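You operate a simulated robot arm through the tools that you are given. There is no shell and no other tool.

The job below is to be done with a simulated robot arm. You get a single attempt, and the scene is never put back.

TASK
Press the grey coupler onto the red length from the grey rail.
Fine: open the yellow cover, lay both in the press, close the cover, pull the lever, push it back, then open the cover.

It is judged by the outcome, as a careful person would: the job done as asked, and still so three seconds after it is handed in. It fails if anything else is knocked over, pushed out of place, dropped, spilled or broken. A push-on lid holds only when it is set on centred and level and pressed home; a screw cap is set on level and turned clockwise until tight.

THE ROBOT
A 6-joint arm with a fingered hand, fixed in place. Base frame: the origin is at the foot of the arm, x ahead of it, y to its left, z up; the work surface is at about z = 0.85. Lengths are in m, angles in rad, forces in N, time in s.
With the tool pointing down near the work surface it reaches from about 0.14 to 0.84 m from the base axis. Its first joint turns from -2.897 to 2.897 rad. Payload 5 kg.
Tool frame: the origin (TCP) lies between the finger pads and is the grasp point; the fingertips stand 0.036 m ahead of it; z points along the fingers, y is the line along which they close. The gripper opens to 0.12 m. The gripper's body begins 0.042 m behind the TCP. The gripper is a hand of 4 fingers: y runs from the thumb to the fingers, the wrist lies at [-0.019, -0.123, -0.211] in the tool frame, and closing takes about 1.5 s.
Orientation is that of the tool frame in the base frame, as a unit quaternion [x, y, z, w]. With the fingers straight down and the wrist toward the robot, the tool's x, y and z point along [0, 1, 0], [1, 0, 0] and [0, 0, -1] of the base frame.

THE INTERFACE
- The arm moves only by the tool drive_tool. Its argument "plan" is a list of rows, each an object of numbers (a shift or turn left out is 0, a gripper value left out holds the last): "dx", "dy", "dz": the shift along the tool's x, y, z in units of 20 mm (1.0 is 20 mm); "wx", "wy", "wz": the turn, a rotation vector about the tool's x, y, z in units of 6 degrees (1.0 is 6 degrees). In form: [{"dx": .., "dy": .., "dz": .., "wx": .., "wy": .., "wz": ..}, ...]. A call has 1 to 20 rows; each row shifts and turns the commanded pose from where the row before left it, along the tool's axes as they then stand. "grip" is the gripper command, from -1 (shut) to 1 (fully open), values between in proportion, set as the call begins (left out, the last holds). A call with a number of a shift or a turn outside -1 to 1 is refused whole. Each row takes 0.2 s and may step no farther than 0.05 m and 0.15 rad from the row before; otherwise, or with a gripper value out of range, the whole call is refused. A pose out of reach is approached as far as the arm can. The call stops where the force on the tool passes 90 N (or 10 N more than at its start, if that is more) or the arm is blocked; 0.2 s more then pass. The fingers move at their own pace (about 0.045 m/s each) and stop on an object; they squeeze with about 24 N. The grip force told is the motor's: it shows also when the fingers shut on nothing. Time passes only in rows, and 0.2 s behind the last, so rows that do not move let the fingers close. The reply holds the time, the measured pose of the TCP, the force on the tool along the base axes, the opening and the grip force, in the units named above and with some noise, with the torque about the TCP (base axes, N m) and any sound that the robot's microphone picked up, and new pictures: "pictures" is both (left out), scene, wrist or none.
- Cameras (640 x 400 px; columns grow to the right, rows downward): "scene" is fixed at [0.4063, 0.6499, 1.4725]; the picture's right is [-0.95, -0.31, 0.00], its down [-0.10, 0.32, -0.94] and it looks along [0.29, -0.90, -0.33] (base axes); focal length 310 px, centre (320, 200). "wrist" rides on the gripper at [0.073, -0.101, -0.142] in the tool frame; the picture's right is [-0.79, 0.29, -0.54], its down [-0.56, -0.70, 0.44] and it looks along [-0.25, 0.65, 0.71] (tool axes); focal length 280 px, centre (320, 200). There is no depth. A picture from a camera that has moved, and an enlarged one, comes with that camera's place and axes in the base frame and with its lens. The place of the scene camera against the robot may be out by one fixed shift of up to 0.012 m in any direction.
- move_column(by): slides the trunk up (or, below 0, down) by that many m; the arm rides with it, the base frame stays. It gives what a move gives, with no picture.
- hand_shape(shape): the hand has 4 fingers and takes this shape, open, in about a second: jaw (thumb against the fingers, like two jaws); tri (thumb and two fingers); tip (a fingertip pinch); poke (one finger out to press); point (the index stretched); flat (the hand flat); cup (the hand cupped); fist (a fist). The gripper value then closes the fingers along that shape, each until it touches; the sizes above hold for jaw. It gives what a move gives, with no picture.
- enlarge(camera, box): a new picture of the part [left, top, right, bottom] of that camera's present view, enlarged. No time passes.
- hand_in(): hands the job in; it is judged then, once.

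Places have to be worked out from the pictures, the camera data and where the tool is seen. Open the gripper and draw the arm clear of the work before you hand the job in, unless the task says otherwise.

The tools are called after ">>>" as a command line: name --argument value ..., lists and objects as JSON in quotes. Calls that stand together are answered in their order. drive_tool: Moves the arm, as the interface text tells. Its arguments: {"type":"object","properties":{"plan":{"type":"array"},"grip":{"type":"number"},"pictures":{"type":"string","enum":["both","scene","wrist","none"]}},"required":["plan"]} The other tools are called the same way: move_column (by) slides the trunk up or down; hand_shape (shape) gives the hand a shape; enlarge (camera, box) takes an enlarged picture of a part of a camera's view; hand_in () hands the job in.

At the start:

```text
t: 0.0
ee_pos: [0.6785, -0.223, 1.2549]
orientation: [0.708, 0.707, -0.001, 0.0]
wrist_force: [0.8, 0.7, 0.1]
wrist_torque: [-0.02, -0.01, 0.01]
grip_width: 0.1197
gripper_force: 0.1
shape: jaw
trunk travel left (down, up): [-0.775, 0.065]
```

scene: 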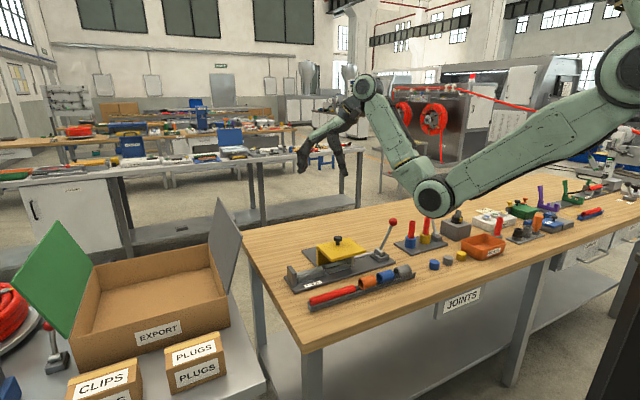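
wrist: 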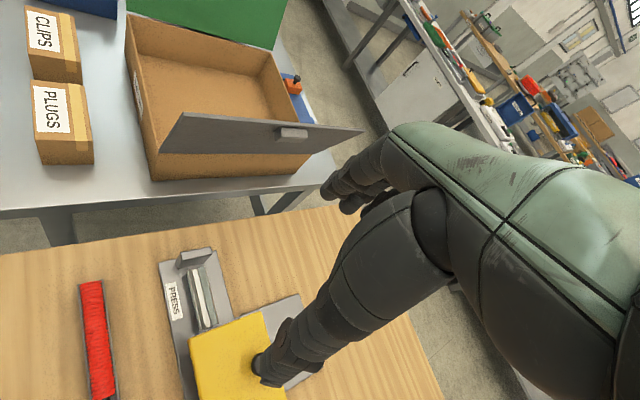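

I'll start with enlarged views of the press and rail to see how they are built.

>>> enlarge --camera "scene" --box '[270, 210, 430, 330]'

>>> enlarge --camera "scene" --box '[370, 170, 630, 300]'

>>> enlarge --camera "wrist" --box '[40, 220, 340, 400]'

```text
3.33 times, centred on (350, 270) of scene
camera zoom: at [0.4063, 0.6499, 1.4725], right [-0.95, -0.31, 0.0], down [-0.1, 0.32, -0.94], along [0.29, -0.9, -0.33], focal length 1033 px, centre (220, -33)
```

zoom: 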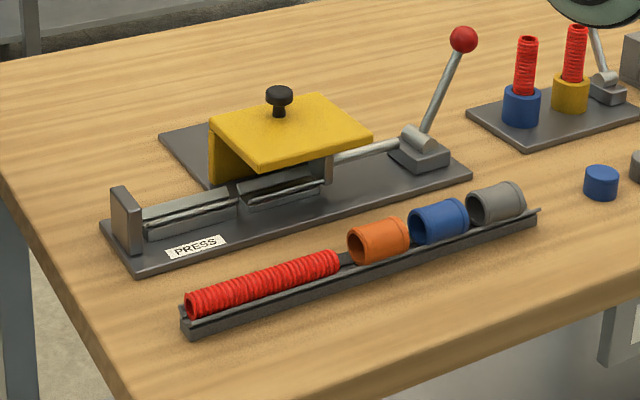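

```text
2.46 times, centred on (500, 235) of scene
camera zoom: at [0.4063, 0.6499, 1.4725], right [-0.95, -0.31, 0.0], down [-0.1, 0.32, -0.94], along [0.29, -0.9, -0.33], focal length 763 px, centre (-123, 114)
```

zoom: 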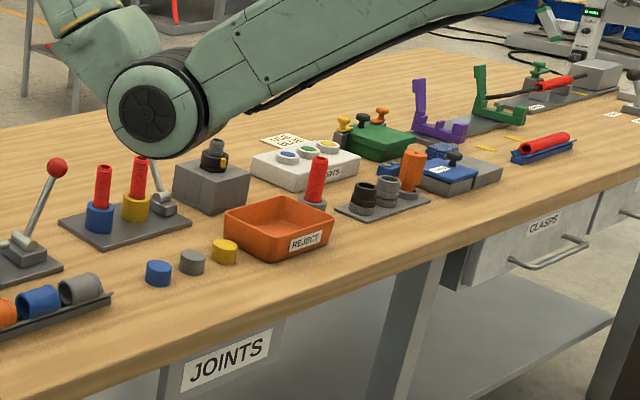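

```text
2.13 times, centred on (190, 310) of wrist
camera zoom: at [0.5773, -0.1512, 1.3966], right [0.29, -0.79, 0.54], down [-0.7, -0.56, -0.44], along [0.65, -0.25, -0.71], focal length 598 px, centre (597, -35)
```

zoom: 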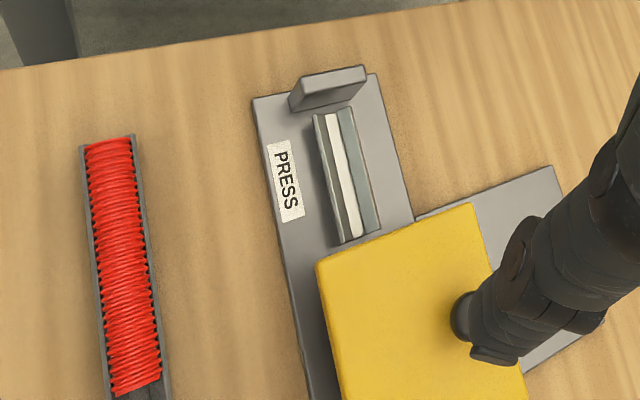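

The press and the rail look parallel, running at about 45° to the base axes, with the rail on the near (+y) side. I'll turn the hand 45° to line up with them and look again.

>>> drive_tool --plan '[{"wz": 1}, {"wz": 1}, {"wz": 1}, {"wz": 1}, {"wz": 1}, {"wz": 1}, {"wz": 1}, {"wz": 0.5}, {}]'

```text
t: 2.0
ee_pos: [0.6782, -0.2234, 1.2548]
orientation: [0.924, 0.382, 0.0, 0.0]
wrist_force: [-0.6, -0.1, 0.1]
wrist_torque: [0.02, 0.03, 0.02]
grip_width: 0.1196
gripper_force: 0.1
shape: jaw
trunk travel left (down, up): [-0.775, 0.065]
camera wrist: at [0.6586, -0.1013, 1.3965], right [-0.35, -0.76, 0.54], down [-0.89, 0.1, -0.44], along [0.28, -0.64, -0.71], focal length 280 px, centre (320, 200)
```

scene: 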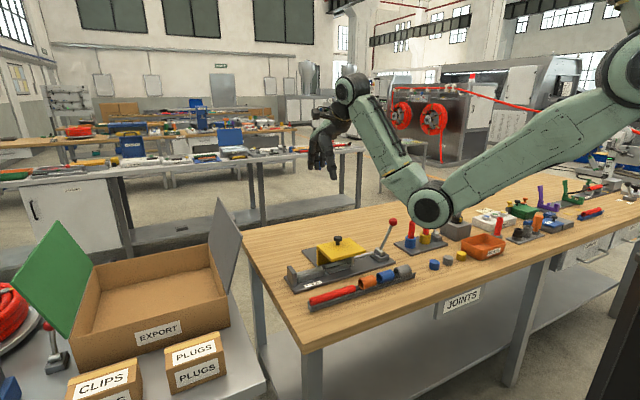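
wrist: 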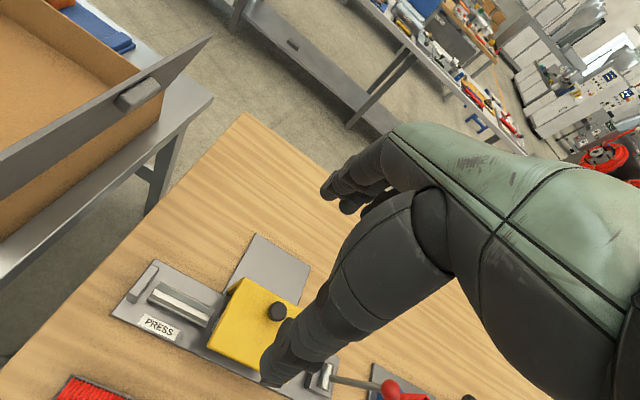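

I'll shift the hand toward the lever end and down, so the wrist camera sees the press and cover without the hand in the way.

>>> drive_tool --plan '[{"dx": -1, "dy": -0.09, "dz": 0.36}, {"dx": -1, "dy": -0.09, "dz": 0.36}, {"dx": -1, "dy": -0.09, "dz": 0.36}, {"dx": -1, "dy": -0.09, "dz": 0.36}, {"dx": -1, "dy": -0.09, "dz": 0.36}, {"dx": -1, "dy": -0.09, "dz": 0.36}, {"dx": -1, "dy": -0.09, "dz": 0.36}, {"dx": -1, "dy": -0.09, "dz": 0.36}, {"dx": -1, "dy": -0.09, "dz": 0.36}, {"dx": -1, "dy": -0.09, "dz": 0.36}, {"dx": -1, "dy": -0.09, "dz": 0.36}, {"dx": -1, "dy": -0.09, "dz": 0.36}, {}]'

```text
t: 4.8
ee_pos: [0.4959, -0.3783, 1.1692]
orientation: [0.924, 0.383, 0.0, 0.0]
wrist_force: [0.5, -0.3, -0.6]
wrist_torque: [0.01, -0.01, -0.01]
grip_width: 0.1195
gripper_force: 0.1
shape: jaw
trunk travel left (down, up): [-0.775, 0.065]
camera wrist: at [0.4739, -0.2559, 1.3099], right [-0.35, -0.76, 0.54], down [-0.89, 0.1, -0.44], along [0.28, -0.64, -0.71], focal length 280 px, centre (320, 200)
```

scene: 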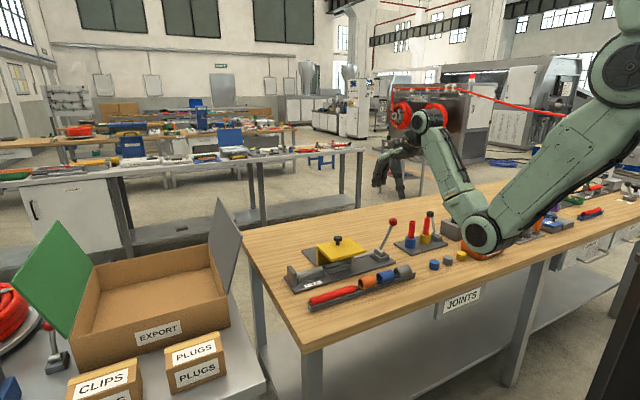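
wrist: 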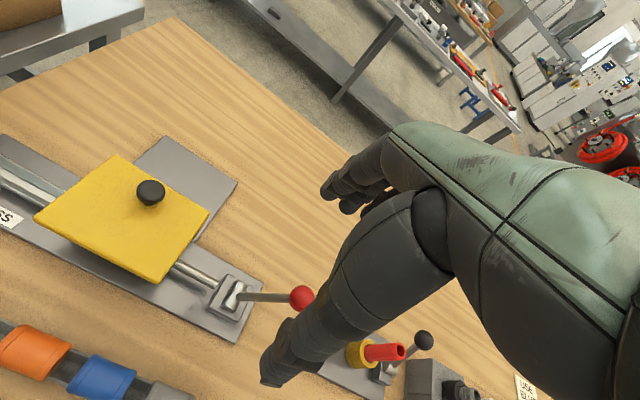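

The whole press is now visible, so I'll enlarge it to see how the cover is hinged.

>>> enlarge --camera "wrist" --box '[0, 120, 280, 360]'

>>> enlarge --camera "scene" --box '[280, 215, 400, 300]'

```text
1.67 times, centred on (140, 240) of wrist
camera zoom: at [0.4739, -0.2559, 1.3099], right [-0.35, -0.76, 0.54], down [-0.89, 0.1, -0.44], along [0.28, -0.64, -0.71], focal length 467 px, centre (620, 133)
```

zoom: 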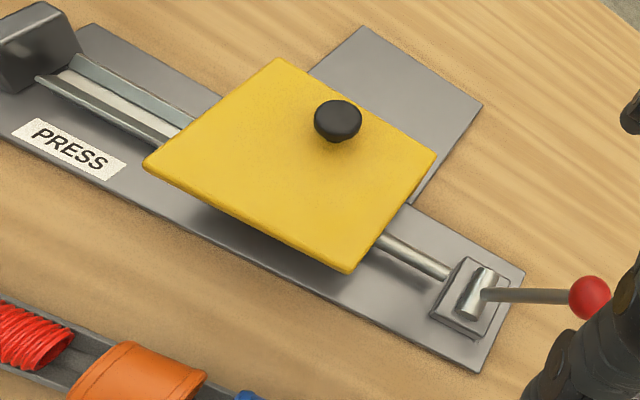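

```text
4.71 times, centred on (340, 258) of scene
camera zoom: at [0.4063, 0.6499, 1.4725], right [-0.95, -0.31, 0.0], down [-0.1, 0.32, -0.94], along [0.29, -0.9, -0.33], focal length 1458 px, centre (226, -71)
```

zoom: 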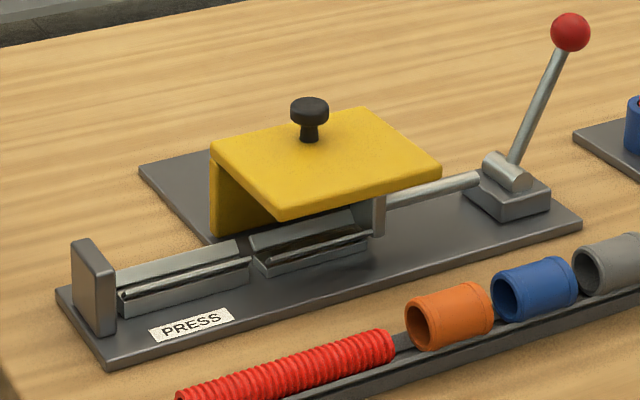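

The cover is a top plate with a back panel standing on a side plate, and its knob is near the back. That suggests it slides back along the tool's +y direction. I judge the knob top to be at about (0.652, -0.317, 0.962), so I'll move above it.

>>> drive_tool --plan '[{"dx": 0.96, "dy": 0.42}, {"dx": 0.96, "dy": 0.42}, {"dx": 0.96, "dy": 0.42}, {"dx": 0.96, "dy": 0.42}, {"dx": 0.96, "dy": 0.42}, {"dx": 0.96, "dy": 0.42}, {"dx": 0.96, "dy": 0.42}, {"dx": 0.96, "dy": 0.42}, {"dz": 1}, {"dz": 1}, {"dz": 1}, {"dz": 1}, {"dz": 1}, {"dz": 1}, {}]'

```text
t: 8.0
ee_pos: [0.6495, -0.3174, 1.0498]
orientation: [0.924, 0.383, 0.001, 0.001]
wrist_force: [0.2, -0.1, -0.3]
wrist_torque: [-0.01, -0.01, 0.01]
grip_width: 0.1198
gripper_force: 0.0
shape: jaw
trunk travel left (down, up): [-0.775, 0.065]
camera wrist: at [0.6297, -0.194, 1.1906], right [-0.35, -0.76, 0.54], down [-0.89, 0.1, -0.44], along [0.28, -0.64, -0.71], focal length 280 px, centre (320, 200)
```

scene: 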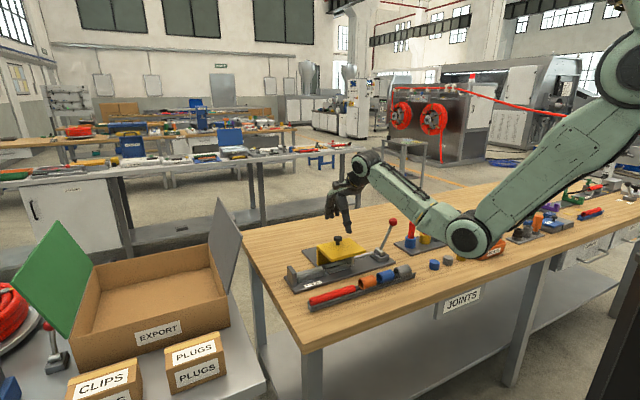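
wrist: 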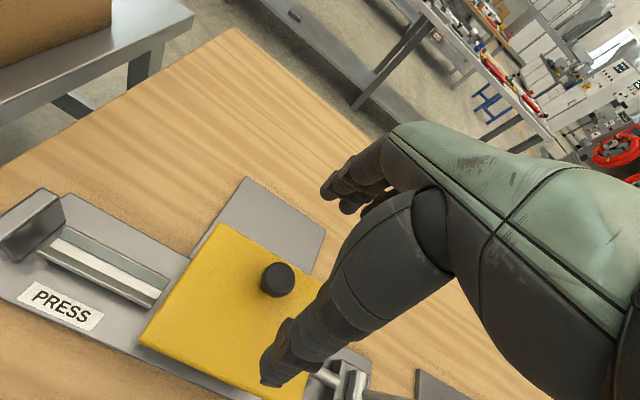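

A second view puts the knob at about (0.655, -0.319), with the cover top at z ≈ 0.935. I'll go down around the knob with the fingertips just above the cover.

>>> drive_tool --plan '[{"dx": 0.1, "dy": 0.22, "dz": 0.6}, {"dz": 0.8}, {"dz": 0.8}, {"dz": 0.8}, {"dz": 0.7}, {}]'

>>> enlarge --camera "scene" --box '[270, 180, 430, 300]'

```text
t: 9.4
ee_pos: [0.6536, -0.3192, 0.9751]
orientation: [0.924, 0.383, 0.0, 0.0]
wrist_force: [0.5, -0.8, -0.1]
wrist_torque: [0.0, 0.03, 0.03]
grip_width: 0.1198
gripper_force: 0.1
shape: jaw
trunk travel left (down, up): [-0.775, 0.065]
camera wrist: at [0.6335, -0.1959, 1.1163], right [-0.35, -0.76, 0.54], down [-0.89, 0.1, -0.44], along [0.28, -0.64, -0.71], focal length 280 px, centre (320, 200)
```

scene: 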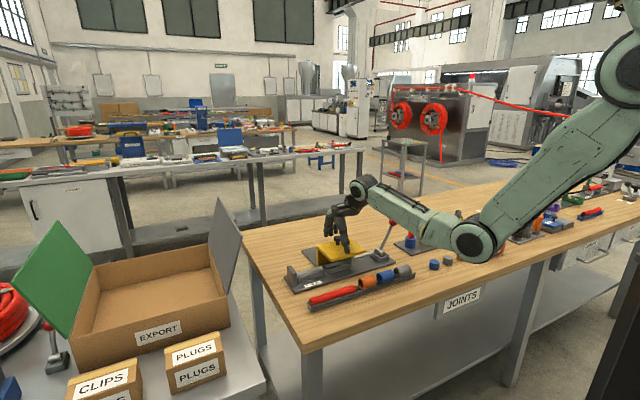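
wrist: 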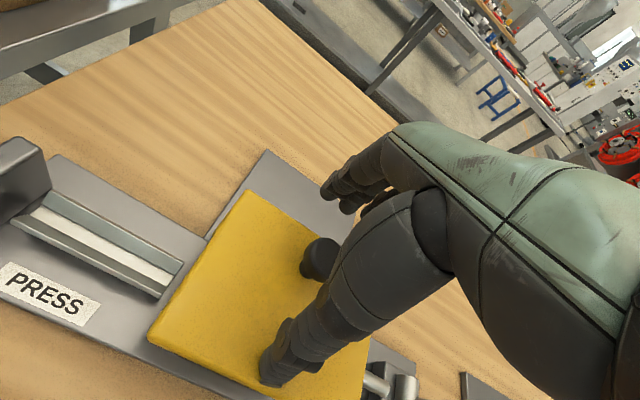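

```text
3.33 times, centred on (350, 240) of scene
camera zoom: at [0.4063, 0.6499, 1.4725], right [-0.95, -0.31, 0.0], down [-0.1, 0.32, -0.94], along [0.29, -0.9, -0.33], focal length 1033 px, centre (220, 67)
```

zoom: 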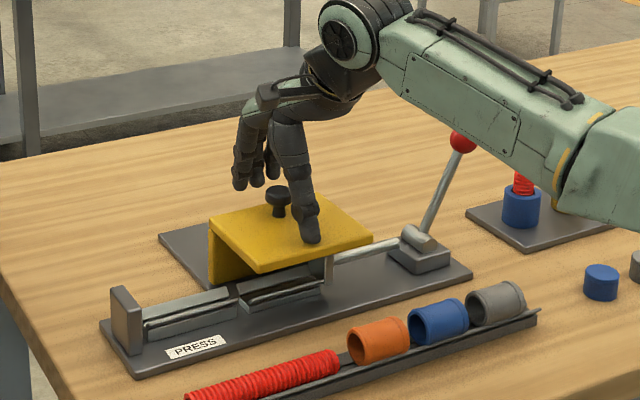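

The thumb and fingers straddle the knob with no contact. I'll close on it.

>>> drive_tool --plan '[{}, {}, {}, {}, {}, {}, {}, {}, {}]' --grip -1

>>> enlarge --camera "scene" --box '[270, 180, 430, 300]'

```text
t: 11.4
ee_pos: [0.6569, -0.3206, 0.9798]
orientation: [0.924, 0.383, 0.002, 0.003]
wrist_force: [16.3, -10.5, 18.8]
wrist_torque: [-0.15, -0.75, -0.09]
grip_width: 0.0132
gripper_force: 24.1
shape: jaw
trunk travel left (down, up): [-0.775, 0.065]
camera wrist: at [0.6347, -0.197, 1.1188], right [-0.36, -0.76, 0.54], down [-0.89, 0.1, -0.45], along [0.29, -0.64, -0.71], focal length 280 px, centre (320, 200)
```

scene: 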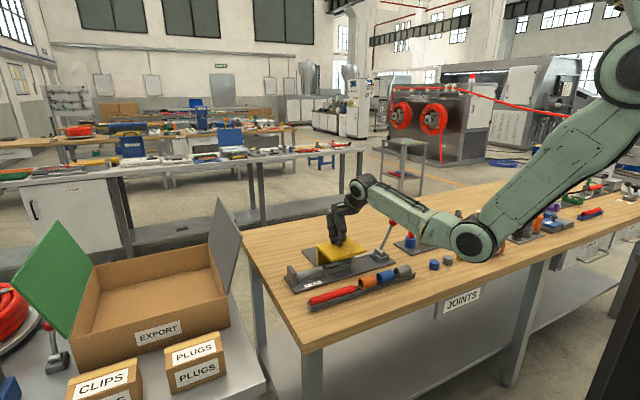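
wrist: 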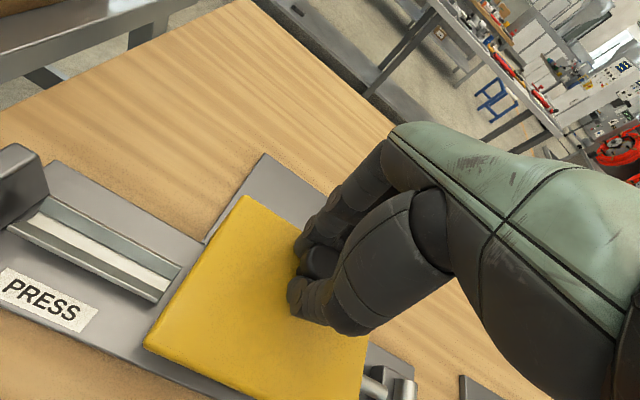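

```text
3.33 times, centred on (350, 240) of scene
camera zoom: at [0.4063, 0.6499, 1.4725], right [-0.95, -0.31, 0.0], down [-0.1, 0.32, -0.94], along [0.29, -0.9, -0.33], focal length 1033 px, centre (220, 67)
```

zoom: 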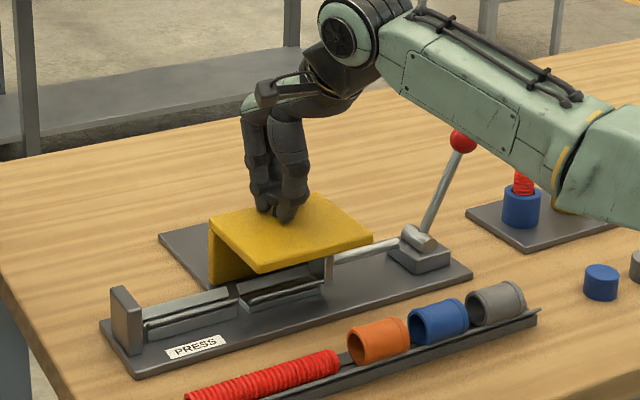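

The grip holds at 13 mm on the knob, with the fingertips pressing a little on the cover. I'll lift a touch to relieve that, then try sliding it back.

>>> drive_tool --plan '[{"dz": -0.2}, {"dy": 0.25}, {"dy": 0.25}, {"dy": 0.25}, {"dy": 0.25}, {}]'

>>> enlarge --camera "scene" --box '[270, 180, 430, 300]'

```text
t: 12.8
ee_pos: [0.667, -0.3322, 0.9775]
orientation: [0.924, 0.383, -0.001, -0.001]
wrist_force: [2.2, 3.6, 2.5]
wrist_torque: [0.12, -0.22, -0.08]
grip_width: 0.0143
gripper_force: 23.7
shape: jaw
trunk travel left (down, up): [-0.775, 0.065]
camera wrist: at [0.6479, -0.2091, 1.1192], right [-0.35, -0.76, 0.54], down [-0.89, 0.1, -0.44], along [0.28, -0.64, -0.72], focal length 280 px, centre (320, 200)
```

scene: 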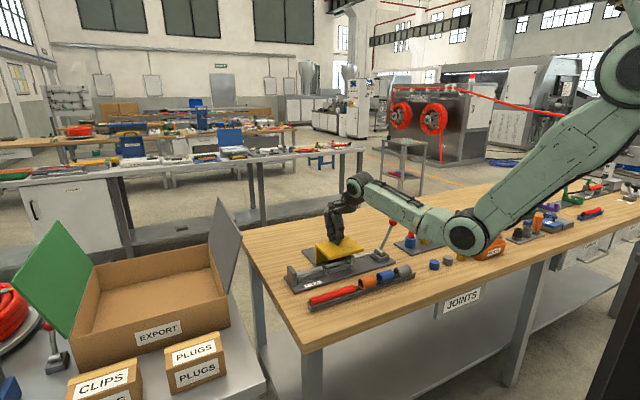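
wrist: 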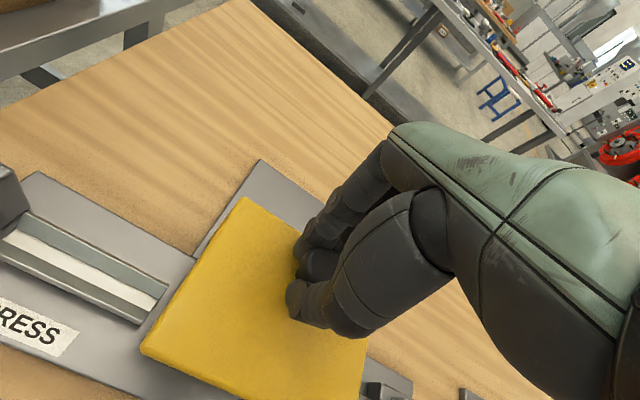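

```text
3.33 times, centred on (350, 240) of scene
camera zoom: at [0.4063, 0.6499, 1.4725], right [-0.95, -0.31, 0.0], down [-0.1, 0.32, -0.94], along [0.29, -0.9, -0.33], focal length 1033 px, centre (220, 67)
```

zoom: 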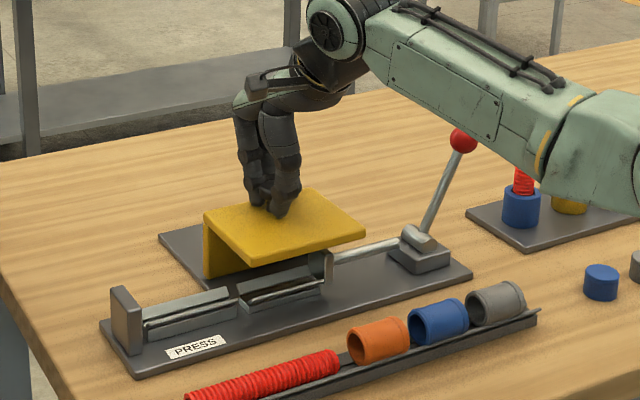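

The cover slides back smoothly with little resistance, and the arm is well clear of the lever. I'll continue until it meets its stop.

>>> drive_tool --plan '[{"dy": 0.4}, {"dy": 0.4}, {"dy": 0.4}, {"dy": 0.4}, {"dy": 0.4}, {"dy": 0.4}, {"dy": 0.4}, {"dy": 0.4}, {"dy": 0.4}, {}]'

>>> enlarge --camera "scene" --box '[270, 180, 430, 300]'

```text
t: 15.0
ee_pos: [0.7202, -0.3837, 0.9781]
orientation: [0.924, 0.383, 0.0, -0.001]
wrist_force: [2.0, 0.6, -8.5]
wrist_torque: [0.03, -0.11, -0.07]
grip_width: 0.0144
gripper_force: 23.3
shape: jaw
trunk travel left (down, up): [-0.775, 0.065]
camera wrist: at [0.7001, -0.2613, 1.1194], right [-0.35, -0.76, 0.54], down [-0.89, 0.1, -0.44], along [0.28, -0.64, -0.71], focal length 280 px, centre (320, 200)
```

scene: 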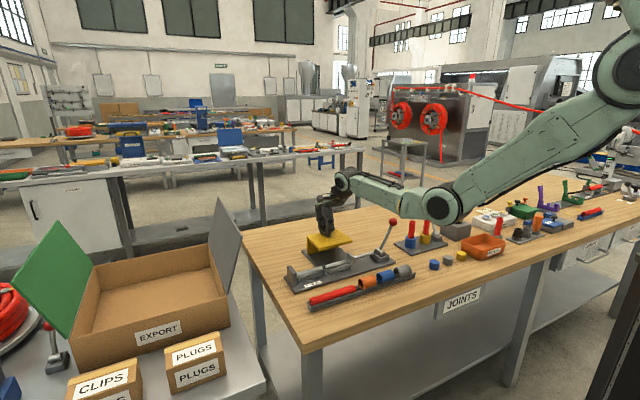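
wrist: 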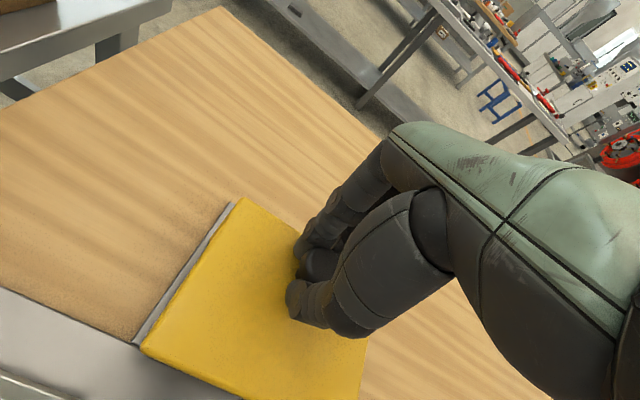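

```text
3.33 times, centred on (350, 240) of scene
camera zoom: at [0.4063, 0.6499, 1.4725], right [-0.95, -0.31, 0.0], down [-0.1, 0.32, -0.94], along [0.29, -0.9, -0.33], focal length 1033 px, centre (220, 67)
```

zoom: 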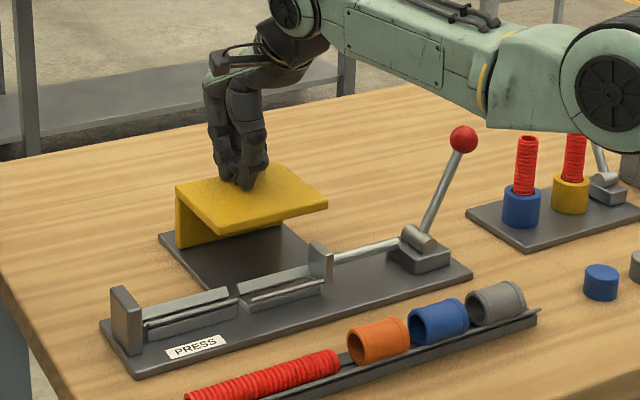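

Both cradles and the ram plate are now exposed. I'll push a little farther to find the end of the travel.

>>> drive_tool --plan '[{"dy": 0.3}, {"dy": 0.3}, {"dy": 0.3}, {"dy": 0.3}, {"dy": 0.3}, {"dy": 0.3}, {}]' --pictures "wrist"

>>> enlarge --camera "scene" --box '[270, 180, 430, 300]'

```text
t: 16.6
ee_pos: [0.7458, -0.4069, 0.978]
orientation: [0.924, 0.383, -0.002, -0.001]
wrist_force: [-5.2, 8.0, -7.7]
wrist_torque: [0.19, 0.04, -0.12]
grip_width: 0.0149
gripper_force: 24.4
shape: jaw
trunk travel left (down, up): [-0.775, 0.065]
camera wrist: at [0.7244, -0.2854, 1.1193], right [-0.35, -0.76, 0.54], down [-0.89, 0.1, -0.44], along [0.28, -0.64, -0.72], focal length 280 px, centre (320, 200)
```

wrist: 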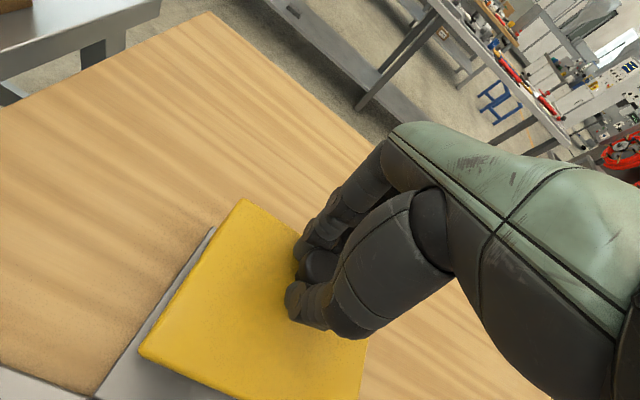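

```text
3.33 times, centred on (350, 240) of scene
camera zoom: at [0.4063, 0.6499, 1.4725], right [-0.95, -0.31, 0.0], down [-0.1, 0.32, -0.94], along [0.29, -0.9, -0.33], focal length 1033 px, centre (220, 67)
```

zoom: 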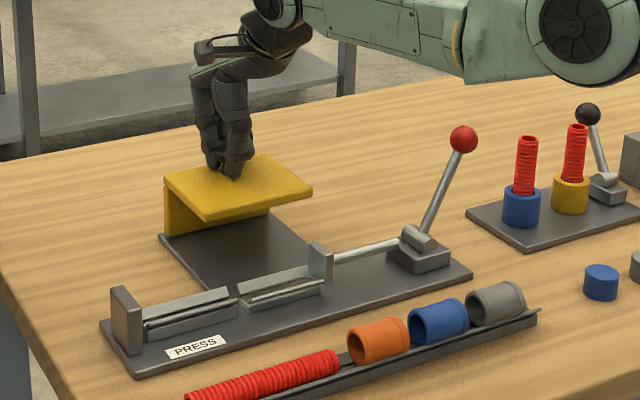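

A push-back of about 9 N has appeared, so the cover is nearly at its stop. One more small push should confirm it.

>>> drive_tool --plan '[{"dy": 0.2}, {"dy": 0.2}, {}]' --pictures "none"

```text
t: 17.4
ee_pos: [0.7481, -0.412, 0.9774]
orientation: [0.924, 0.383, -0.002, -0.002]
wrist_force: [-15.2, 20.4, -11.6]
wrist_torque: [0.42, 0.35, -0.1]
grip_width: 0.0174
gripper_force: 23.9
shape: jaw
trunk travel left (down, up): [-0.775, 0.065]
```

The cover is at its back stop, with the force climbing. I'll relax, open the hand and rise clear.

>>> drive_tool --plan '[{"dy": -0.4}, {}]' --pictures "none"

>>> drive_tool --plan '[{}, {}, {}, {}, {}, {}, {}, {}, {"dz": -1}, {"dz": -1}, {"dz": -1}, {"dz": -1}, {"dz": -1}, {"dz": -1}]' --grip 1

```text
t: 18.0
ee_pos: [0.7458, -0.4098, 0.9786]
orientation: [0.924, 0.383, -0.001, 0.001]
wrist_force: [-2.2, 8.7, -14.7]
wrist_torque: [0.11, -0.01, -0.01]
grip_width: 0.016
gripper_force: 23.8
shape: jaw
trunk travel left (down, up): [-0.775, 0.065]
```

```text
t: 21.0
ee_pos: [0.746, -0.4087, 1.098]
orientation: [0.924, 0.383, 0.0, -0.001]
wrist_force: [0.6, 0.4, -0.1]
wrist_torque: [0.0, 0.0, 0.01]
grip_width: 0.1197
gripper_force: 0.1
shape: jaw
trunk travel left (down, up): [-0.775, 0.065]
camera wrist: at [0.7246, -0.286, 1.2399], right [-0.35, -0.76, 0.54], down [-0.89, 0.1, -0.44], along [0.28, -0.64, -0.71], focal length 280 px, centre (320, 200)
```

scene: 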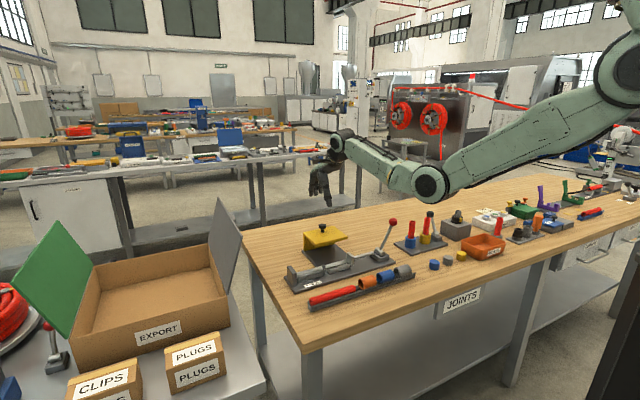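
wrist: 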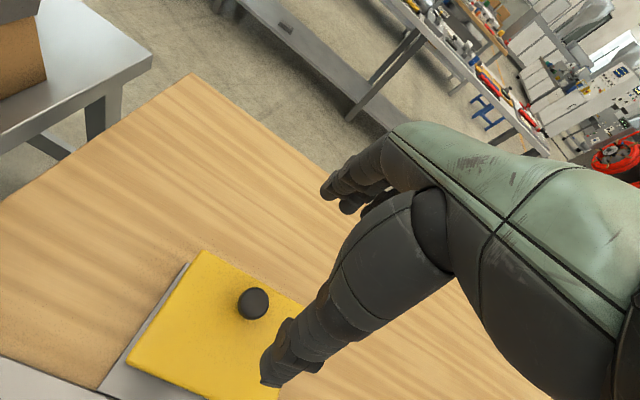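

The cover is open and stayed in place. Next I'll move the camera to view the cradles and the coupler rail.

>>> drive_tool --plan '[{"dx": -0.45, "dy": -1}, {"dx": -0.45, "dy": -1}, {"dx": -0.45, "dy": -1}, {"dx": -0.45, "dy": -1}, {"dx": -0.45, "dy": -1}, {"dx": -0.45, "dy": -1}, {"dx": -0.45, "dy": -1}, {"dx": -0.45, "dy": -1}, {"dx": -0.45, "dy": -1}, {"dx": -0.45, "dy": -1}, {}, {}]' --pictures "none"

>>> enlarge --camera "wrist" --box '[0, 100, 320, 400]'

>>> enlarge --camera "scene" --box '[280, 235, 420, 325]'

```text
t: 23.6
ee_pos: [0.5401, -0.3309, 1.098]
orientation: [0.924, 0.383, 0.001, 0.0]
wrist_force: [0.0, -0.2, -0.6]
wrist_torque: [-0.01, 0.02, 0.0]
grip_width: 0.1196
gripper_force: 0.0
shape: jaw
trunk travel left (down, up): [-0.775, 0.065]
```

```text
1.33 times, centred on (160, 250) of wrist
camera zoom: at [0.5193, -0.2085, 1.2397], right [-0.35, -0.76, 0.54], down [-0.89, 0.1, -0.44], along [0.28, -0.64, -0.71], focal length 374 px, centre (533, 133)
```

zoom: 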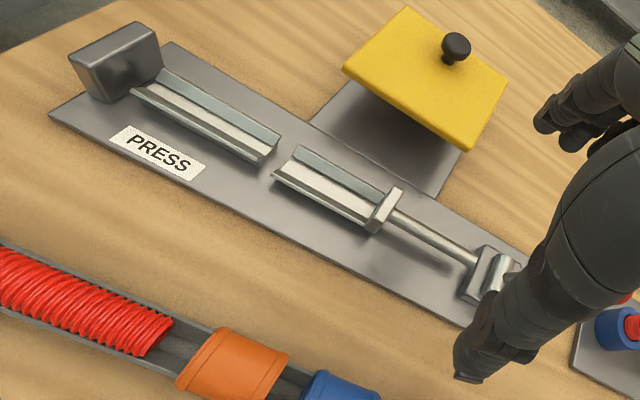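

```text
4.44 times, centred on (350, 280) of scene
camera zoom: at [0.4063, 0.6499, 1.4725], right [-0.95, -0.31, 0.0], down [-0.1, 0.32, -0.94], along [0.29, -0.9, -0.33], focal length 1377 px, centre (187, -156)
```

zoom: 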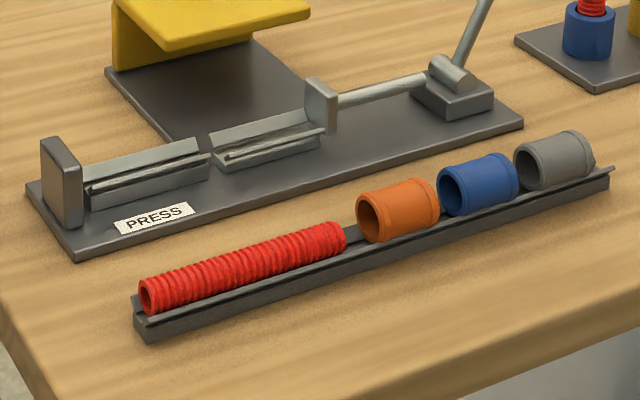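

Layout as I see it:
- The tube goes in the cradle next to the stop.
- The coupler goes in the second cradle, in front of the ram plate.

I'll look closely at the grey coupler in the rail to measure it.

>>> drive_tool --plan '[{"dx": -0.96, "dy": -0.56}, {"dx": -0.96, "dy": -0.56}, {"dx": -0.96, "dy": -0.56}, {"dx": -0.96, "dy": -0.56}, {"dx": -0.96, "dy": -0.56}, {"dx": -0.96, "dy": -0.56}, {"dx": -0.96, "dy": -0.56}, {"dx": -0.96, "dy": -0.56}, {"dx": -0.96, "dy": -0.56}, {"dx": -0.96, "dy": -0.56}, {}, {}]'

>>> enlarge --camera "wrist" --box '[0, 140, 320, 360]'

>>> enlarge --camera "scene" --box '[350, 255, 430, 305]'

```text
t: 26.2
ee_pos: [0.3259, -0.3877, 1.099]
orientation: [0.924, 0.383, 0.0, -0.001]
wrist_force: [0.3, 0.9, 0.3]
wrist_torque: [-0.04, 0.01, -0.04]
grip_width: 0.1197
gripper_force: 0.0
shape: jaw
trunk travel left (down, up): [-0.775, 0.065]
camera wrist: at [0.305, -0.2652, 1.2398], right [-0.35, -0.76, 0.54], down [-0.89, 0.1, -0.44], along [0.28, -0.64, -0.71], focal length 280 px, centre (320, 200)
```

scene: 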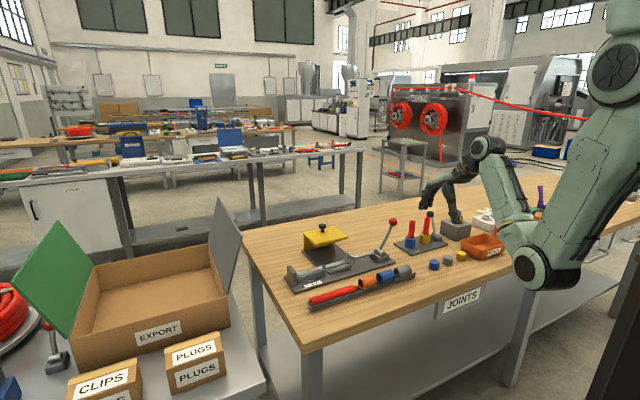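
wrist: 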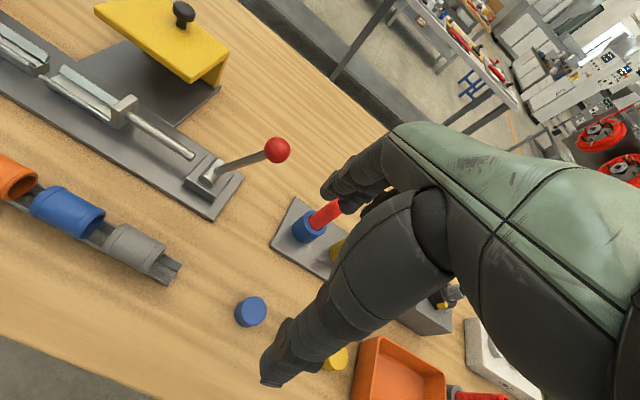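

```text
1.82 times, centred on (160, 250) of wrist
camera zoom: at [0.305, -0.2652, 1.2398], right [-0.35, -0.76, 0.54], down [-0.89, 0.1, -0.44], along [0.28, -0.64, -0.71], focal length 510 px, centre (611, 109)
```

zoom: 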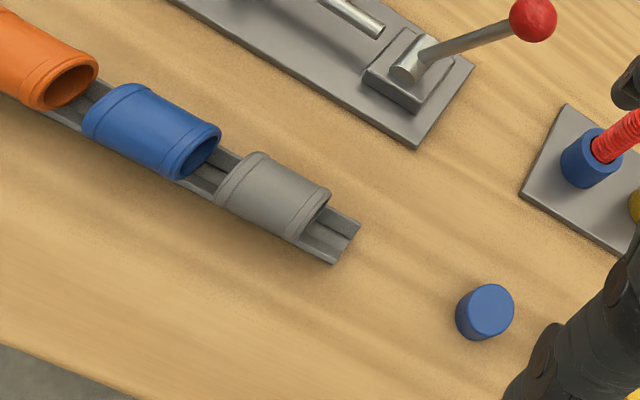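

```text
8.00 times, centred on (390, 280) of scene
camera zoom: at [0.4063, 0.6499, 1.4725], right [-0.95, -0.31, 0.0], down [-0.1, 0.32, -0.94], along [0.29, -0.9, -0.33], focal length 2479 px, centre (-240, -440)
```

zoom: 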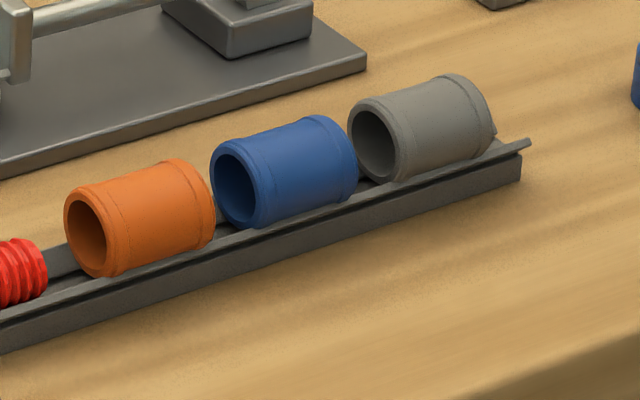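

The couplers are plain open tubes, about 0.05 m long and 0.038 m across. The grey one is centred near (0.416, -0.302), with a gap of about 0.024 m to the blue one. I'll try the "tip" pinch shape here in free space to see whether it is narrower.

>>> hand_shape --shape "tip"

>>> drive_tool --plan '[{}]'

>>> enlarge --camera "scene" --box '[400, 120, 560, 240]'

```text
t: 27.1
ee_pos: [0.3258, -0.3885, 1.0983]
orientation: [0.924, 0.383, 0.0, 0.0]
wrist_force: [0.0, -0.9, -0.3]
wrist_torque: [0.01, 0.02, -0.03]
grip_width: 0.1195
gripper_force: 0.0
shape: tip
trunk travel left (down, up): [-0.775, 0.065]
```

```text
t: 27.5
ee_pos: [0.3259, -0.3874, 1.0979]
orientation: [0.924, 0.383, 0.0, 0.0]
wrist_force: [-0.8, -0.4, 0.4]
wrist_torque: [-0.02, 0.03, 0.02]
grip_width: 0.1193
gripper_force: 0.0
shape: tip
trunk travel left (down, up): [-0.775, 0.065]
camera wrist: at [0.3052, -0.2653, 1.2399], right [-0.35, -0.76, 0.54], down [-0.89, 0.1, -0.44], along [0.28, -0.64, -0.71], focal length 280 px, centre (320, 200)
```

scene: 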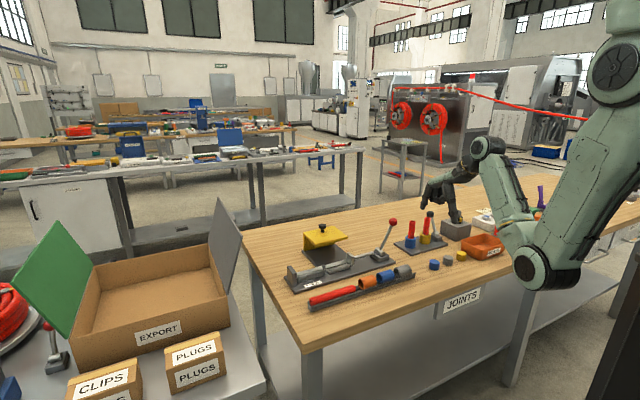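
wrist: 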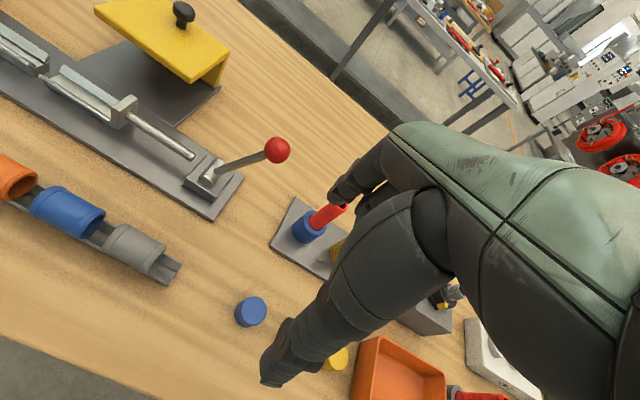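

```text
3.33 times, centred on (480, 180) of scene
camera zoom: at [0.4063, 0.6499, 1.4725], right [-0.95, -0.31, 0.0], down [-0.1, 0.32, -0.94], along [0.29, -0.9, -0.33], focal length 1033 px, centre (-213, 267)
```

zoom: 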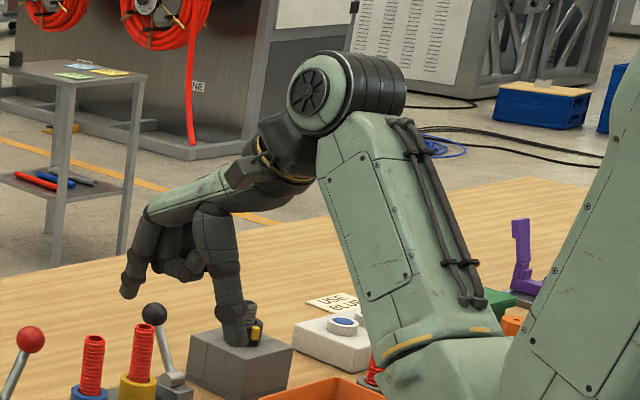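

In tip shape only the index and thumb stand out and the other fingers are curled. I'll close it in free air to see where they meet.

>>> drive_tool --plan '[{}, {}, {}, {}, {}, {}, {}, {}]' --grip -0.4

>>> enlarge --camera "scene" --box '[410, 150, 490, 210]'

>>> enlarge --camera "wrist" --box '[220, 140, 420, 400]'

```text
t: 29.3
ee_pos: [0.3266, -0.3881, 1.0989]
orientation: [0.924, 0.382, 0.0, 0.0]
wrist_force: [-0.2, -0.5, 0.0]
wrist_torque: [-0.01, 0.0, -0.01]
grip_width: 0.0366
gripper_force: 0.1
shape: tip
trunk travel left (down, up): [-0.775, 0.065]
camera wrist: at [0.3052, -0.2652, 1.2398], right [-0.35, -0.76, 0.54], down [-0.89, 0.1, -0.44], along [0.28, -0.64, -0.71], focal length 280 px, centre (320, 200)
```

scene: 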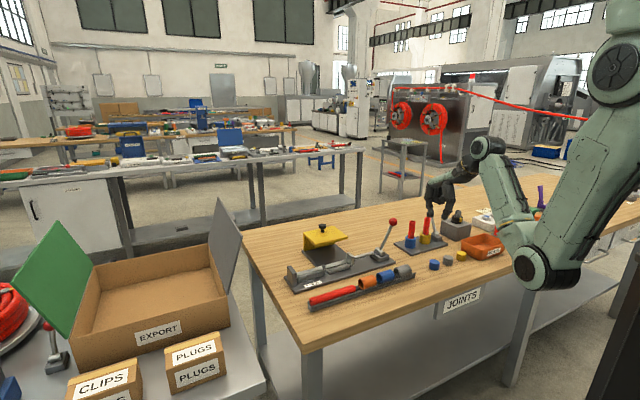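
wrist: 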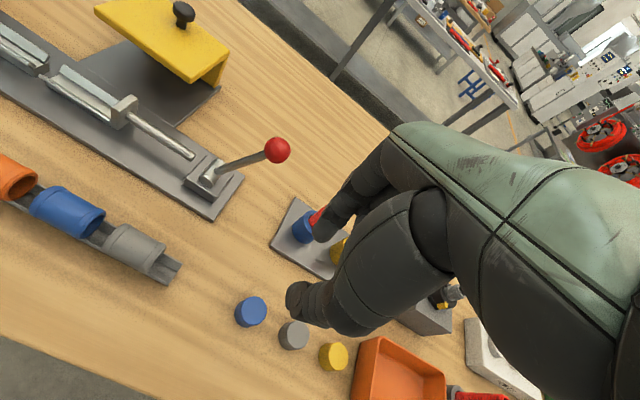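

```text
6.67 times, centred on (450, 180) of scene
camera zoom: at [0.4063, 0.6499, 1.4725], right [-0.95, -0.31, 0.0], down [-0.1, 0.32, -0.94], along [0.29, -0.9, -0.33], focal length 2066 px, centre (-547, 333)
```

zoom: 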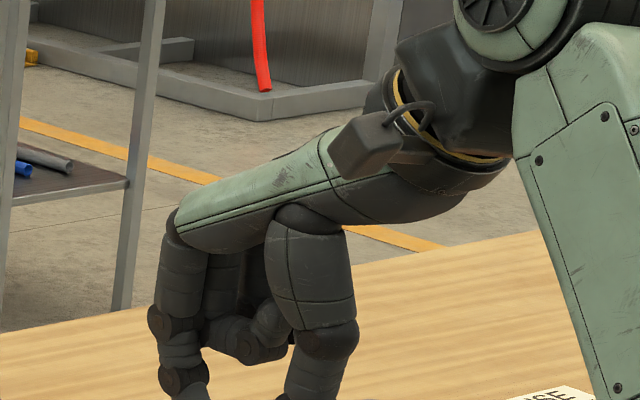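

```text
1.54 times, centred on (320, 270) of wrist
camera zoom: at [0.3052, -0.2652, 1.2398], right [-0.35, -0.76, 0.54], down [-0.89, 0.1, -0.44], along [0.28, -0.64, -0.71], focal length 431 px, centre (320, 92)
```

zoom: 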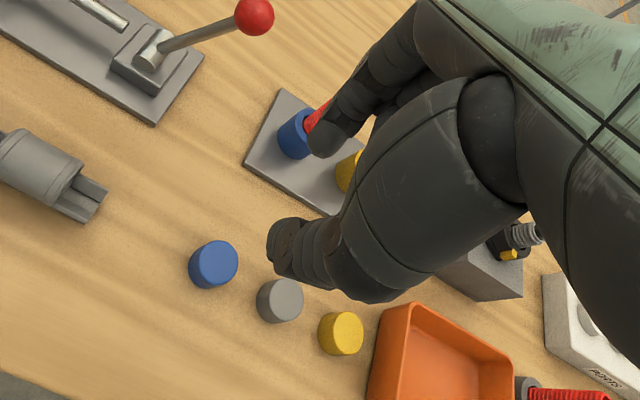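

The pinch closes at the same tool centre, so tip shape suits the coupler. Next I'll take a close look at the stop, cradles and ram plate for exact positions.

>>> drive_tool --plan '[{"dx": 0.957, "dy": 0.513}, {"dx": 0.957, "dy": 0.513}, {"dx": 0.957, "dy": 0.513}, {"dx": 0.957, "dy": 0.513}, {"dx": 0.957, "dy": 0.513}, {"dx": 0.957, "dy": 0.513}, {"dx": 0.957, "dy": 0.513}, {"dx": 0.957, "dy": 0.513}, {"dx": 0.957, "dy": 0.513}, {"dx": 0.957, "dy": 0.513}, {"dx": 0.957, "dy": 0.513}, {"dx": 0.957, "dy": 0.513}, {"dx": 0.957, "dy": 0.513}, {"dx": 0.957, "dy": 0.513}, {"dx": 0.957, "dy": 0.513}, {"dz": 0.88}, {"dz": 0.88}, {"dz": 0.88}, {"dz": 0.88}, {}]'

>>> enlarge --camera "wrist" --box '[0, 160, 300, 400]'

```text
t: 33.5
ee_pos: [0.6374, -0.2948, 1.0271]
orientation: [0.924, 0.383, 0.0, 0.0]
wrist_force: [0.4, -0.4, -0.1]
wrist_torque: [0.0, -0.01, 0.0]
grip_width: 0.037
gripper_force: 0.1
shape: tip
trunk travel left (down, up): [-0.775, 0.065]
camera wrist: at [0.617, -0.1718, 1.1686], right [-0.35, -0.76, 0.54], down [-0.89, 0.1, -0.44], along [0.28, -0.64, -0.71], focal length 280 px, centre (320, 200)
```

scene: 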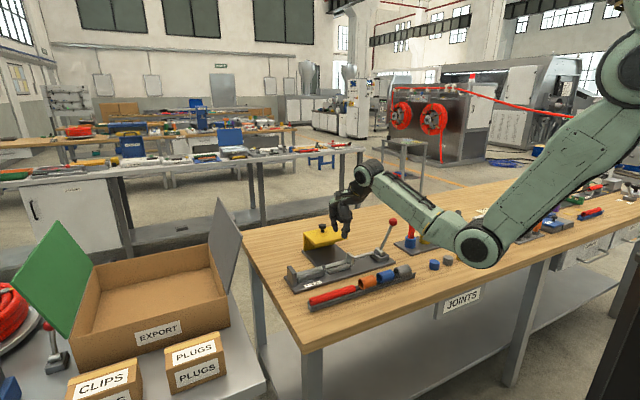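
wrist: 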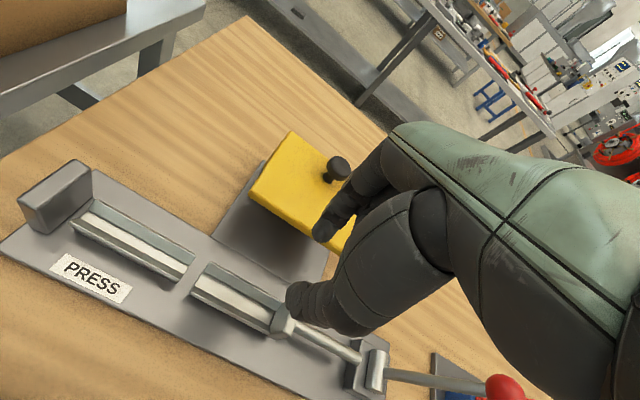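

```text
1.67 times, centred on (150, 280) of wrist
camera zoom: at [0.617, -0.1718, 1.1686], right [-0.35, -0.76, 0.54], down [-0.89, 0.1, -0.44], along [0.28, -0.64, -0.71], focal length 467 px, centre (603, 67)
```

zoom: 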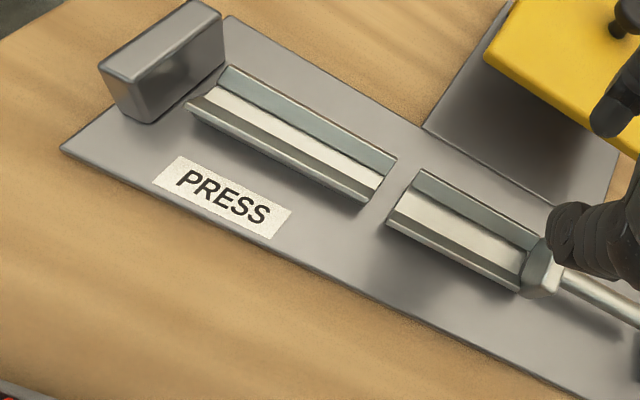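

Positions along the press axis (E along it, N across it):

| Part | E | N |
|---|---|---|
| Stop face | ≈ 0.4215 | |
| Cradle 1 | 0.313–0.409 | |
| Cradle 2 | 0.21–0.297 | |
| Ram face | ≈ 0.213 | |
| Cradle centreline | | ≈ 0.647 |

I'll switch back to jaw and go over the red tube at E ≈ 0.35, N ≈ 0.509.

>>> hand_shape --shape "jaw"

>>> drive_tool --plan '[{"dx": 0.67, "dy": -0.94}, {"dx": 0.67, "dy": -0.94}, {"dx": 0.67, "dy": -0.94}, {"dx": 0.67, "dy": -0.94}, {"dx": 0.67, "dy": -0.94}, {"dx": 0.67, "dy": -0.94}, {"dx": 0.67, "dy": -0.94}, {"dx": 0.67, "dy": -0.94}, {"dz": 0.65}, {"dz": 0.65}, {}]' --grip 0.2

>>> enlarge --camera "wrist" --box '[0, 160, 360, 400]'

>>> enlarge --camera "scene" --box '[280, 215, 400, 315]'

```text
t: 34.4
ee_pos: [0.6372, -0.2957, 1.0268]
orientation: [0.924, 0.383, 0.0, 0.0]
wrist_force: [-0.4, -0.1, 0.4]
wrist_torque: [0.0, 0.04, -0.02]
grip_width: 0.1196
gripper_force: 0.0
shape: jaw
trunk travel left (down, up): [-0.775, 0.065]
```

```text
t: 36.8
ee_pos: [0.6054, -0.112, 1.0029]
orientation: [0.924, 0.383, 0.0, 0.0]
wrist_force: [-0.1, -0.4, -0.2]
wrist_torque: [-0.01, -0.02, 0.04]
grip_width: 0.0723
gripper_force: 0.1
shape: jaw
trunk travel left (down, up): [-0.775, 0.065]
camera wrist: at [0.5856, 0.0103, 1.1438], right [-0.35, -0.76, 0.54], down [-0.89, 0.1, -0.44], along [0.28, -0.64, -0.71], focal length 280 px, centre (320, 200)
```

scene: 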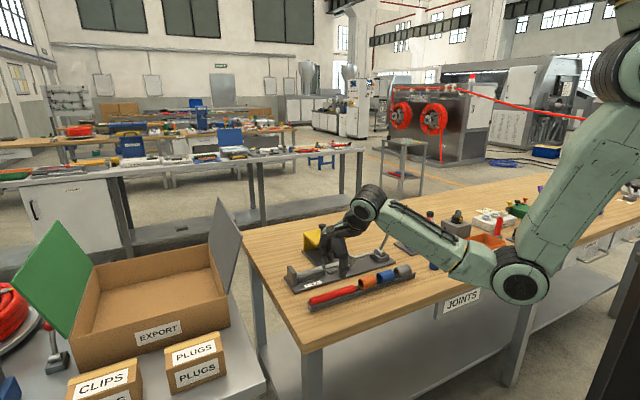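
wrist: 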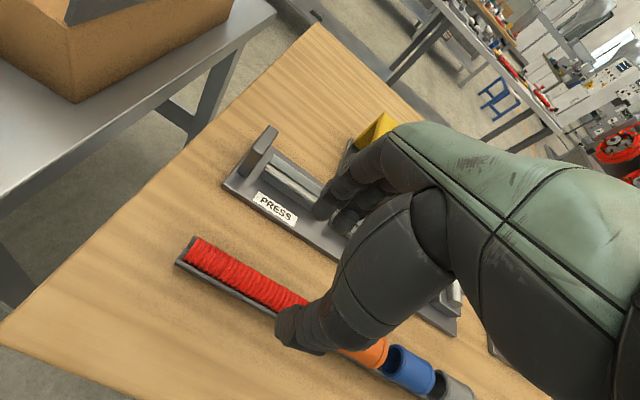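

```text
1.67 times, centred on (180, 280) of wrist
camera zoom: at [0.5856, 0.0103, 1.1438], right [-0.35, -0.76, 0.54], down [-0.89, 0.1, -0.44], along [0.28, -0.64, -0.71], focal length 467 px, centre (553, 67)
```

zoom: 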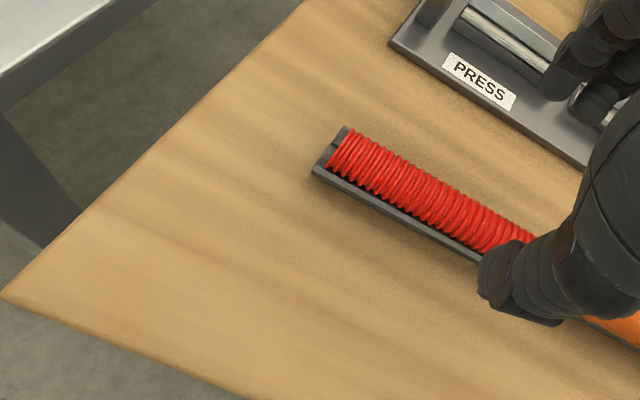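

```text
4.00 times, centred on (340, 265) of scene
camera zoom: at [0.4063, 0.6499, 1.4725], right [-0.95, -0.31, 0.0], down [-0.1, 0.32, -0.94], along [0.29, -0.9, -0.33], focal length 1240 px, centre (240, -60)
```

zoom: 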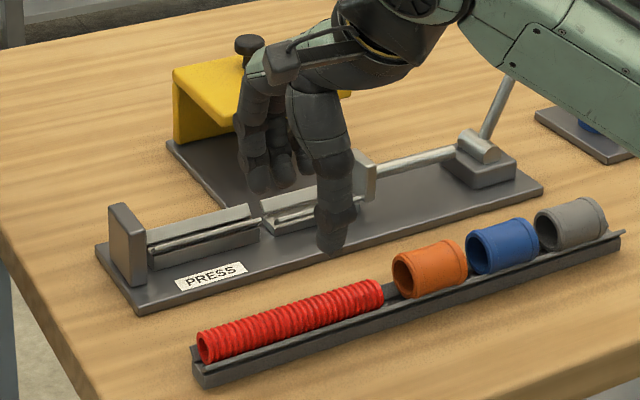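

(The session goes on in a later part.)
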